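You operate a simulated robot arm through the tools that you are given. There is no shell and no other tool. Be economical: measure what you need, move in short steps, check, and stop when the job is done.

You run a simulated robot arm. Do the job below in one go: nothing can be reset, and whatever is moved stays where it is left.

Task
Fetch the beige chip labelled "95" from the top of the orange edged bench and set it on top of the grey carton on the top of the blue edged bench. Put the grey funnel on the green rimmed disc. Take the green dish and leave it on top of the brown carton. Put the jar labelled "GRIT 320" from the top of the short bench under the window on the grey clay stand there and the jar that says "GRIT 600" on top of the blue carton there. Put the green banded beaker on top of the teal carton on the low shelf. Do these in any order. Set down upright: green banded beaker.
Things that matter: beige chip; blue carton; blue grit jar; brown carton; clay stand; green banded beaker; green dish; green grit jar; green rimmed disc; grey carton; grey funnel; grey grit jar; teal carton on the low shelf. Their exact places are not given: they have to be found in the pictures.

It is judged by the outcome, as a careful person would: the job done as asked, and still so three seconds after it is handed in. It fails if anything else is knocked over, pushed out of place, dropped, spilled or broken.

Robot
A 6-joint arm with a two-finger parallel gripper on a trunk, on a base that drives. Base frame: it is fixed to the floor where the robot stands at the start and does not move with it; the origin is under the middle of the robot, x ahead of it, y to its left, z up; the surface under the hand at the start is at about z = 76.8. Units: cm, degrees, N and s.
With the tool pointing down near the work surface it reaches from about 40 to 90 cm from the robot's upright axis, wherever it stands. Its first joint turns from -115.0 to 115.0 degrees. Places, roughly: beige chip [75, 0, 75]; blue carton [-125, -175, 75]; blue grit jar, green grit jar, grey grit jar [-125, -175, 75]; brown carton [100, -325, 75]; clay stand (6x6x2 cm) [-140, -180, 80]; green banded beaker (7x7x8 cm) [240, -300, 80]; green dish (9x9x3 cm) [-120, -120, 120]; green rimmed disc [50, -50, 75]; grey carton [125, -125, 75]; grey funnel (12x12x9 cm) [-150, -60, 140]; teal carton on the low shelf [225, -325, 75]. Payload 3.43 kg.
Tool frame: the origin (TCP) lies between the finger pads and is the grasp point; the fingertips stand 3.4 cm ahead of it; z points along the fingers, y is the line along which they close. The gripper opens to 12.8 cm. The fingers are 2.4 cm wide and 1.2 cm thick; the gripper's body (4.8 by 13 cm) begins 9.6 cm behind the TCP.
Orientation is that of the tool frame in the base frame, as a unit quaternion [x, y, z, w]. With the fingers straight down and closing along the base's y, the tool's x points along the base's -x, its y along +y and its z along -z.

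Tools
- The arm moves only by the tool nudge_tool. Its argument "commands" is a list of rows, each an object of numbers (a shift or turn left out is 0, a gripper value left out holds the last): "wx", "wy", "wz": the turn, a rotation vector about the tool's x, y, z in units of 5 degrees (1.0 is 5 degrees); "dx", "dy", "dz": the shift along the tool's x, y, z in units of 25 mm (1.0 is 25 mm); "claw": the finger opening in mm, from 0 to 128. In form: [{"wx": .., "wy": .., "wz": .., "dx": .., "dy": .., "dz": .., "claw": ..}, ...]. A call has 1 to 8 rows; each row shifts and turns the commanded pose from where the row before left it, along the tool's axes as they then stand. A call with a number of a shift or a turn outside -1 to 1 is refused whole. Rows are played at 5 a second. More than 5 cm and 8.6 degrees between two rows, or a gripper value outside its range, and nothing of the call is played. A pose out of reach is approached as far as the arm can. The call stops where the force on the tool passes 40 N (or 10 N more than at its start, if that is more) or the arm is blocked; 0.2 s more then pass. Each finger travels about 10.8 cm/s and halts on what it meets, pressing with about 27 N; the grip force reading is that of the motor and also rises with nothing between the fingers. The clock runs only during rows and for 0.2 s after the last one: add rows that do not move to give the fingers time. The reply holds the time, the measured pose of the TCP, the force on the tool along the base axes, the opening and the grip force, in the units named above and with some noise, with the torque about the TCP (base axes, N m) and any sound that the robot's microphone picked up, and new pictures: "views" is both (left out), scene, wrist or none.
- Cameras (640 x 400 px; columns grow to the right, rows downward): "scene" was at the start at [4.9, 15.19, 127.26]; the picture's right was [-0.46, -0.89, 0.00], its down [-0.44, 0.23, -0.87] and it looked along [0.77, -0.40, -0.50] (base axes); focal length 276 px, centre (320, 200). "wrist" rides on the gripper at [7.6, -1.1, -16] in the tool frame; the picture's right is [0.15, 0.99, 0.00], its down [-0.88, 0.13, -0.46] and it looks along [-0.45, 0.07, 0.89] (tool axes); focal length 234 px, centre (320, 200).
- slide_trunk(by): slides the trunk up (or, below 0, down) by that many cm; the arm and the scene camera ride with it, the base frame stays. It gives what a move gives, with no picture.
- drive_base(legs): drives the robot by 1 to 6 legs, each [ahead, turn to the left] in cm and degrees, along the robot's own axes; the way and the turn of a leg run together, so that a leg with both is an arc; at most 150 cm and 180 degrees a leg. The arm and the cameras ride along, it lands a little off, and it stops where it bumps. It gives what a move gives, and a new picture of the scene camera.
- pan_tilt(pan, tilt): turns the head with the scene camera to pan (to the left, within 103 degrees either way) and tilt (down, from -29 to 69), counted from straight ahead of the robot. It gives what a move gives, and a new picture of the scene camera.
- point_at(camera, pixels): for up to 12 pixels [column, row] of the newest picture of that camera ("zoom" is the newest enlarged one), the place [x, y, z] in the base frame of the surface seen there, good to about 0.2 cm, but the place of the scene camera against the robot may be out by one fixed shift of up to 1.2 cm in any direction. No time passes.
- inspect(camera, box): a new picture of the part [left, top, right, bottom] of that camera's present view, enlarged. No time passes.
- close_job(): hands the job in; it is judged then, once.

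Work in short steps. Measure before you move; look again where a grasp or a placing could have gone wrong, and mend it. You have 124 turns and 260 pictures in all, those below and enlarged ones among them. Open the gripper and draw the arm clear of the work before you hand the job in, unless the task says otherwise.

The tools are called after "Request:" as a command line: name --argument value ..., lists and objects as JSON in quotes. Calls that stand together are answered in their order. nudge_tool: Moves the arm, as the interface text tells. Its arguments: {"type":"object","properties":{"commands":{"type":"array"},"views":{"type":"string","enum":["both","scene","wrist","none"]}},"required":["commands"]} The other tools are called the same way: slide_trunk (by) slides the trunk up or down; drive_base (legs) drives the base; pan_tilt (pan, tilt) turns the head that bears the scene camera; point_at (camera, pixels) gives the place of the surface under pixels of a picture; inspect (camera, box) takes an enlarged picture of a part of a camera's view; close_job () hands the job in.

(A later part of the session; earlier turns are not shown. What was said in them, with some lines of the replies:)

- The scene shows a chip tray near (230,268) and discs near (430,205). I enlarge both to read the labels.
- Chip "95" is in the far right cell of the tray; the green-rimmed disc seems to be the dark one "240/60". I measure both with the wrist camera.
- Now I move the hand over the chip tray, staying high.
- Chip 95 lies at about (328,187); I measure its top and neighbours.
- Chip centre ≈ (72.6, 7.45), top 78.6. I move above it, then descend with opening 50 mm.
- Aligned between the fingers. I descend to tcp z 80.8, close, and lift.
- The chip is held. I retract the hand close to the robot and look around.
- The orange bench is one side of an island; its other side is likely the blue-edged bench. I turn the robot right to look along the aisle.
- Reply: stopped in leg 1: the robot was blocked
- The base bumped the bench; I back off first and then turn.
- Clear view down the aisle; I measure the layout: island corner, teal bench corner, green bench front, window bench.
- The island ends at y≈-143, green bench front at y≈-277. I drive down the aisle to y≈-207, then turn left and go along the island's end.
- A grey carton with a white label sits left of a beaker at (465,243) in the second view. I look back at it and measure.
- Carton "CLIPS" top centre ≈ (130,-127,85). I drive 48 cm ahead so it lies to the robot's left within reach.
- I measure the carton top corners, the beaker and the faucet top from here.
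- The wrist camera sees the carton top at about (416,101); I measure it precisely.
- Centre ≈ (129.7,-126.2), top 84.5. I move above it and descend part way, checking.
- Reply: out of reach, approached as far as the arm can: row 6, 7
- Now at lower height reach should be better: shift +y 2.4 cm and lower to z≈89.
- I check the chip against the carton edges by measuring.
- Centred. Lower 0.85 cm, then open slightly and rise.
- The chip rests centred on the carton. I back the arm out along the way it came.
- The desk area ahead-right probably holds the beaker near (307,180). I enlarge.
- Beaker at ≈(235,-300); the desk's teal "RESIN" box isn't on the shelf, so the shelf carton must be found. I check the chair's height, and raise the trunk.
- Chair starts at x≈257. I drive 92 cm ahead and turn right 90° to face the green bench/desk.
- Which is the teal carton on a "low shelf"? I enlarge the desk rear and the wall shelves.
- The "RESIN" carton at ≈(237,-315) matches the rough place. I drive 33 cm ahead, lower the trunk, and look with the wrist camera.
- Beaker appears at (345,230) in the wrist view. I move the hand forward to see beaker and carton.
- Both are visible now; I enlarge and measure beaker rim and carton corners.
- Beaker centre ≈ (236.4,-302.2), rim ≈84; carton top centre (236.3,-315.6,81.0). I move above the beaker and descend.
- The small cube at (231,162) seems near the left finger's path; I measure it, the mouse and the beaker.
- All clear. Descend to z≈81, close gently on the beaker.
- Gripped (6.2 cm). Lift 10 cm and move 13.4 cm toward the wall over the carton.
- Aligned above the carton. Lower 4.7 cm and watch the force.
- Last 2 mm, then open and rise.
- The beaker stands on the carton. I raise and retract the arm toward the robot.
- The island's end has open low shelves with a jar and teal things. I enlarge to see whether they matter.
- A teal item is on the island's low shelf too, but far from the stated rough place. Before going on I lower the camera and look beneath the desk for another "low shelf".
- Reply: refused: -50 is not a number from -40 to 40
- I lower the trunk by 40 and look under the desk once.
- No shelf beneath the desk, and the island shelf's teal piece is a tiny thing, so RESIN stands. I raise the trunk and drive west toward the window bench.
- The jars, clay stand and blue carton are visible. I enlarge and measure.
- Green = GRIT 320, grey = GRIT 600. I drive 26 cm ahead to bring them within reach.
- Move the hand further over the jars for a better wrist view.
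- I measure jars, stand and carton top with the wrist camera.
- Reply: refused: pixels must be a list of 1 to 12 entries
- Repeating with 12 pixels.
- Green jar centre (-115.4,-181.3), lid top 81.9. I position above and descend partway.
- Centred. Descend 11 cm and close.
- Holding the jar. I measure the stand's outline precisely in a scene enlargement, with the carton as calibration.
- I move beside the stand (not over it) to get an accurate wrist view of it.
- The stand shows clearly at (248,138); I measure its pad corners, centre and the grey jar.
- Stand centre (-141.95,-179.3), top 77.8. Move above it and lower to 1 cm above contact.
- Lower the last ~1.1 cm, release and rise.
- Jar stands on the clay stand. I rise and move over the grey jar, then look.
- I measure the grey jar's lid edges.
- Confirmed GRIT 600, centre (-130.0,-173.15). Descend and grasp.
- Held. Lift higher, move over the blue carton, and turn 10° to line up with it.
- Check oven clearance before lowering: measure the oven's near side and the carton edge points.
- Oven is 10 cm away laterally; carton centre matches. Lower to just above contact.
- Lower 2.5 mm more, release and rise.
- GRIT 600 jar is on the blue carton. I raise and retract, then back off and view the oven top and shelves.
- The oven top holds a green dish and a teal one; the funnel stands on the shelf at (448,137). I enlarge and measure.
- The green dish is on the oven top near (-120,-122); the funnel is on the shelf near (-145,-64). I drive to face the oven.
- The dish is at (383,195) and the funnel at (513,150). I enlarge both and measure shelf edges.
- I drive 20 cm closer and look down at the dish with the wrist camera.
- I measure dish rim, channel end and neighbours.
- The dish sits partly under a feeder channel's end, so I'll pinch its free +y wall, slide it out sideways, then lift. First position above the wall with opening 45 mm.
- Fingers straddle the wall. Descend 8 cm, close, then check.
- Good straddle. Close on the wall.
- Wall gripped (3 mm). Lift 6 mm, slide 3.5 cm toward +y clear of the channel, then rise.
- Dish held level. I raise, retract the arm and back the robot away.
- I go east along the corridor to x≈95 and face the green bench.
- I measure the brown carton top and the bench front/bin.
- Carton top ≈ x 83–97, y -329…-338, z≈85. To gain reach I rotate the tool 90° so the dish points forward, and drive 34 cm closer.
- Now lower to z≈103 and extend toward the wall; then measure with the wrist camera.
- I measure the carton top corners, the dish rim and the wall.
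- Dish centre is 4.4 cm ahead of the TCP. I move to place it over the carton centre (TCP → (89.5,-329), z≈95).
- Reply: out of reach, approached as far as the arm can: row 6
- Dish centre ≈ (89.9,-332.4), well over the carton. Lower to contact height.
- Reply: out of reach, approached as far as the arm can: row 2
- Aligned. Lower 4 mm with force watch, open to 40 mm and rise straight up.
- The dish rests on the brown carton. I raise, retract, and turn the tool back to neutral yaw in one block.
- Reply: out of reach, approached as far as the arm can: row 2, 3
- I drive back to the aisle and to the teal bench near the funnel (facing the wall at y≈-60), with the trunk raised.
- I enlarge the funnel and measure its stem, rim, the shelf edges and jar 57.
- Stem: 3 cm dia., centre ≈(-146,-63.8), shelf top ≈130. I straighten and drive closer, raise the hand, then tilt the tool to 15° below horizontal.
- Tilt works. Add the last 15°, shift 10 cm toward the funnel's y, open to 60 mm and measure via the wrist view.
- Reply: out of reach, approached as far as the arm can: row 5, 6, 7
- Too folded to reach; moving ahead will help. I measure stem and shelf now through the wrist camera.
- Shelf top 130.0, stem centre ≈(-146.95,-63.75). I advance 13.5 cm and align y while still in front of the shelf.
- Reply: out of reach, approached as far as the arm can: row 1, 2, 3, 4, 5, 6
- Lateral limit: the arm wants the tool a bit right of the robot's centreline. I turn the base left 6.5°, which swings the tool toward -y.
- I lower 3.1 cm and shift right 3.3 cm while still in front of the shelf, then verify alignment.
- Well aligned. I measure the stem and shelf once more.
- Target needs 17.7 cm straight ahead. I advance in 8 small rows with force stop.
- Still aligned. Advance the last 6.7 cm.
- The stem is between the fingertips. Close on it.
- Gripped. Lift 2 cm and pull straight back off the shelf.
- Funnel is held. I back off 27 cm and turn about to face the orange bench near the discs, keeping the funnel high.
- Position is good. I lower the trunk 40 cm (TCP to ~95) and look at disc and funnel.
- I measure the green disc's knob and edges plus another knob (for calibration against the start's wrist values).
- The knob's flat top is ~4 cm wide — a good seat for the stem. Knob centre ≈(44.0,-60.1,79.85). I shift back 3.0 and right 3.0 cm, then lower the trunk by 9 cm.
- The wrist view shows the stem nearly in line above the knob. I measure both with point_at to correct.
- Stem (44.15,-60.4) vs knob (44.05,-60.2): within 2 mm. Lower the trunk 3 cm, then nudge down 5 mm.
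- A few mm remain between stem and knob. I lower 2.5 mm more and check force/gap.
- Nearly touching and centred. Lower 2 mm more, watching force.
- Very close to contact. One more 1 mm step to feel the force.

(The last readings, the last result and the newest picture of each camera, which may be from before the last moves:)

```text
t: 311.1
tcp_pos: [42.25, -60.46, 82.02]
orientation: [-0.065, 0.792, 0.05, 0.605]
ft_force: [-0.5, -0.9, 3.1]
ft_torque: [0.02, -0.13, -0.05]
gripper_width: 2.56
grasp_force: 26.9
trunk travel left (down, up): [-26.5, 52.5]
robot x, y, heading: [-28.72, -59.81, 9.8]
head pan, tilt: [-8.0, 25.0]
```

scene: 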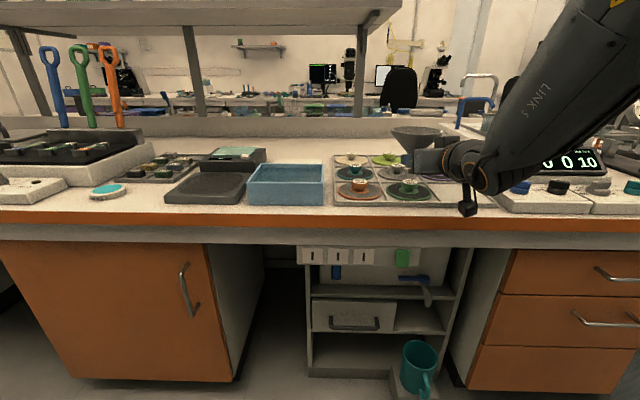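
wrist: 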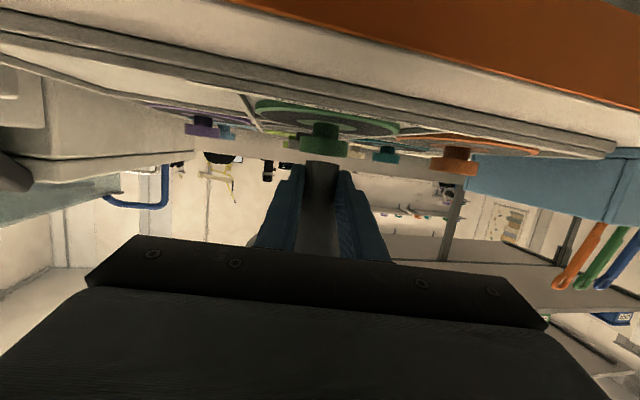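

Contact felt (3 N upward). Open the fingers slowly and look before withdrawing.

Request:
nudge_tool --commands '[{"claw": 30}, {"claw": 36}, {"claw": 45}, {"claw": 58}, {"claw": 70}, {}]' --views "both"

```text
t: 312.5
tcp_pos: [42.06, -60.44, 81.96]
orientation: [-0.066, 0.792, 0.051, 0.605]
ft_force: [-0.3, -0.1, -0.2]
ft_torque: [-0.02, 0.03, -0.02]
gripper_width: 7.0
grasp_force: 0.0
trunk travel left (down, up): [-26.5, 52.5]
robot x, y, heading: [-28.41, -59.99, 9.6]
head pan, tilt: [-8.0, 25.0]
```

scene: 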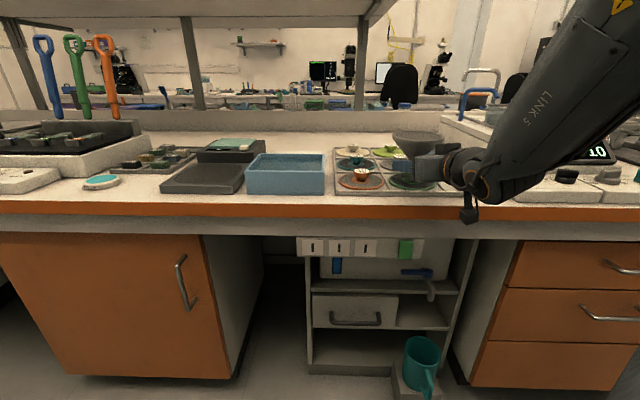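
wrist: 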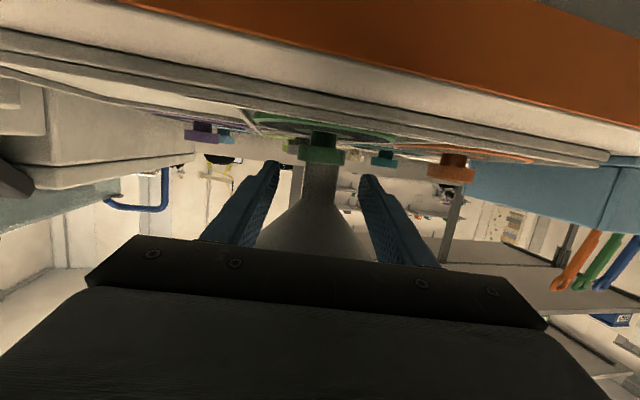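

The funnel stands upright on the knob. I withdraw straight back.

Request:
nudge_tool --commands '[{"dz": -0.43, "dx": 0.117}, {"dz": -0.43, "dx": 0.117}, {"dz": -0.43, "dx": 0.117}, {"dz": -0.43, "dx": 0.117}, {"dz": -0.87, "dx": 0.234}, {"dz": -0.87, "dx": 0.234}, {"dz": -0.87, "dx": 0.234}]' --views "both"

Request:
drive_base --legs '[[-20, 0]]'

Request:
inspect --camera "scene" --box '[330, 90, 490, 220]'

```text
t: 314.1
tcp_pos: [35.03, -63.85, 84.23]
orientation: [-0.065, 0.793, 0.051, 0.604]
ft_force: [-0.8, -0.7, 1.0]
ft_torque: [-0.03, -0.01, 0.01]
gripper_width: 6.99
grasp_force: 0.0
out of reach, approached as far as the arm can: row 5, 6, 7
trunk travel left (down, up): [-26.5, 52.5]
robot x, y, heading: [-29.0, -59.95, 9.7]
head pan, tilt: [-8.0, 25.0]
```

scene: 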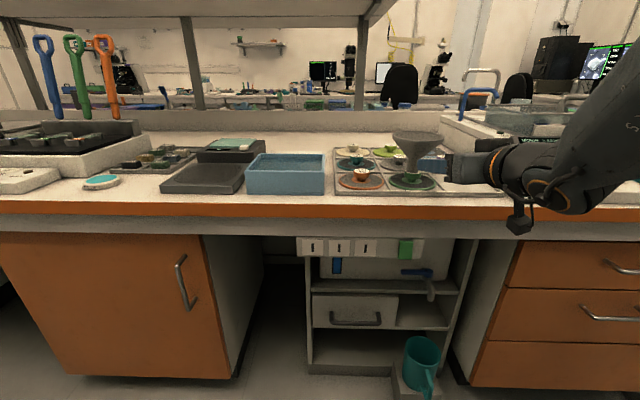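
wrist: 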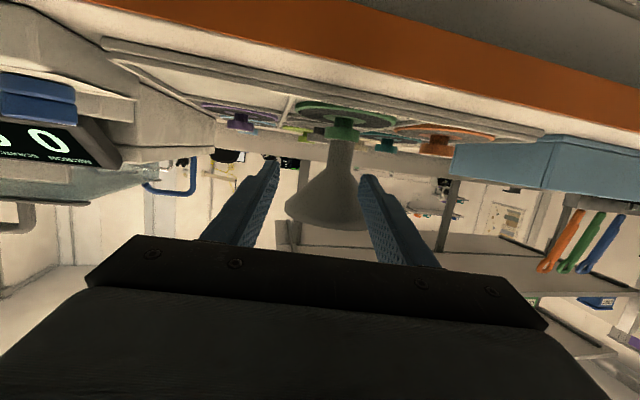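

```text
t: 315.7
tcp_pos: [15.33, -67.4, 84.32]
orientation: [-0.066, 0.793, 0.051, 0.603]
ft_force: [0.0, -0.5, -0.5]
ft_torque: [0.04, -0.01, 0.0]
gripper_width: 6.99
grasp_force: 0.0
trunk travel left (down, up): [-26.5, 52.5]
robot x, y, heading: [-48.25, -63.19, 9.7]
head pan, tilt: [-8.0, 25.0]
```

scene: 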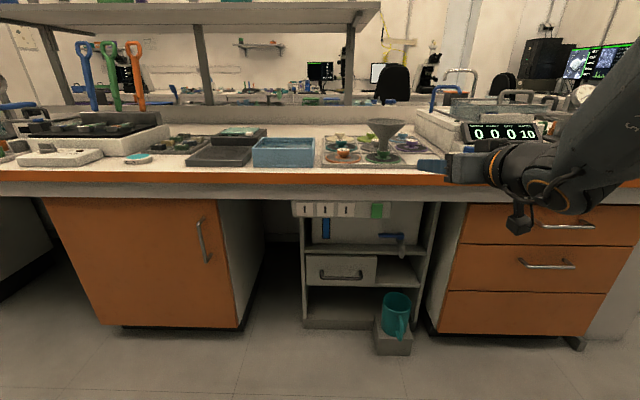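

```text
3.08 times, centred on (410, 155) of scene
```

zoom: 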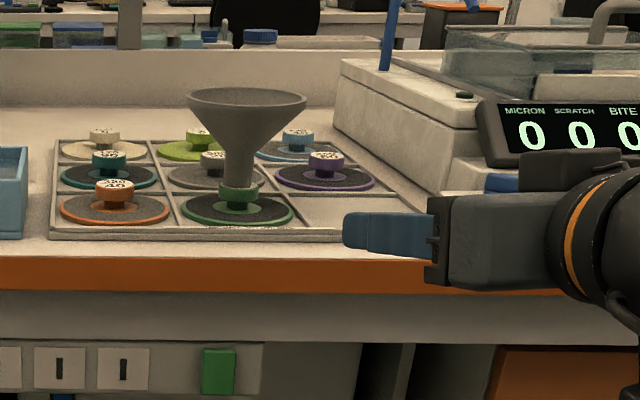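

Everything is placed: the funnel stands on the green-rimmed disc, the gripper is open, and the arm is clear of the bench. I hand the job in.

Request:
close_job

```text
The job is handed in.
```

I did all six placements and handed the job in, but I'm not certain which carton you meant for the beaker.

- **Chip:** the chip labelled "95" is on the grey carton (marked "CLIPS").
- **Funnel:** it stands upright, with its stem resting on the flat knob of the green rimmed disc.
- **Dish:** the green dish is on the brown carton and overhangs the front edge by about 1.5 cm.
- **Jars:** "GRIT 320" is on the clay stand and "GRIT 600" is on the blue carton.
- **Beaker:** the green banded beaker stands upright on the teal "RESIN" carton.

The "RESIN" carton was on the desk, not on a shelf. I chose it because it was the only teal carton at the place you gave. The only teal thing I saw on an actual low shelf, at the end of the island, was too small to hold the beaker.
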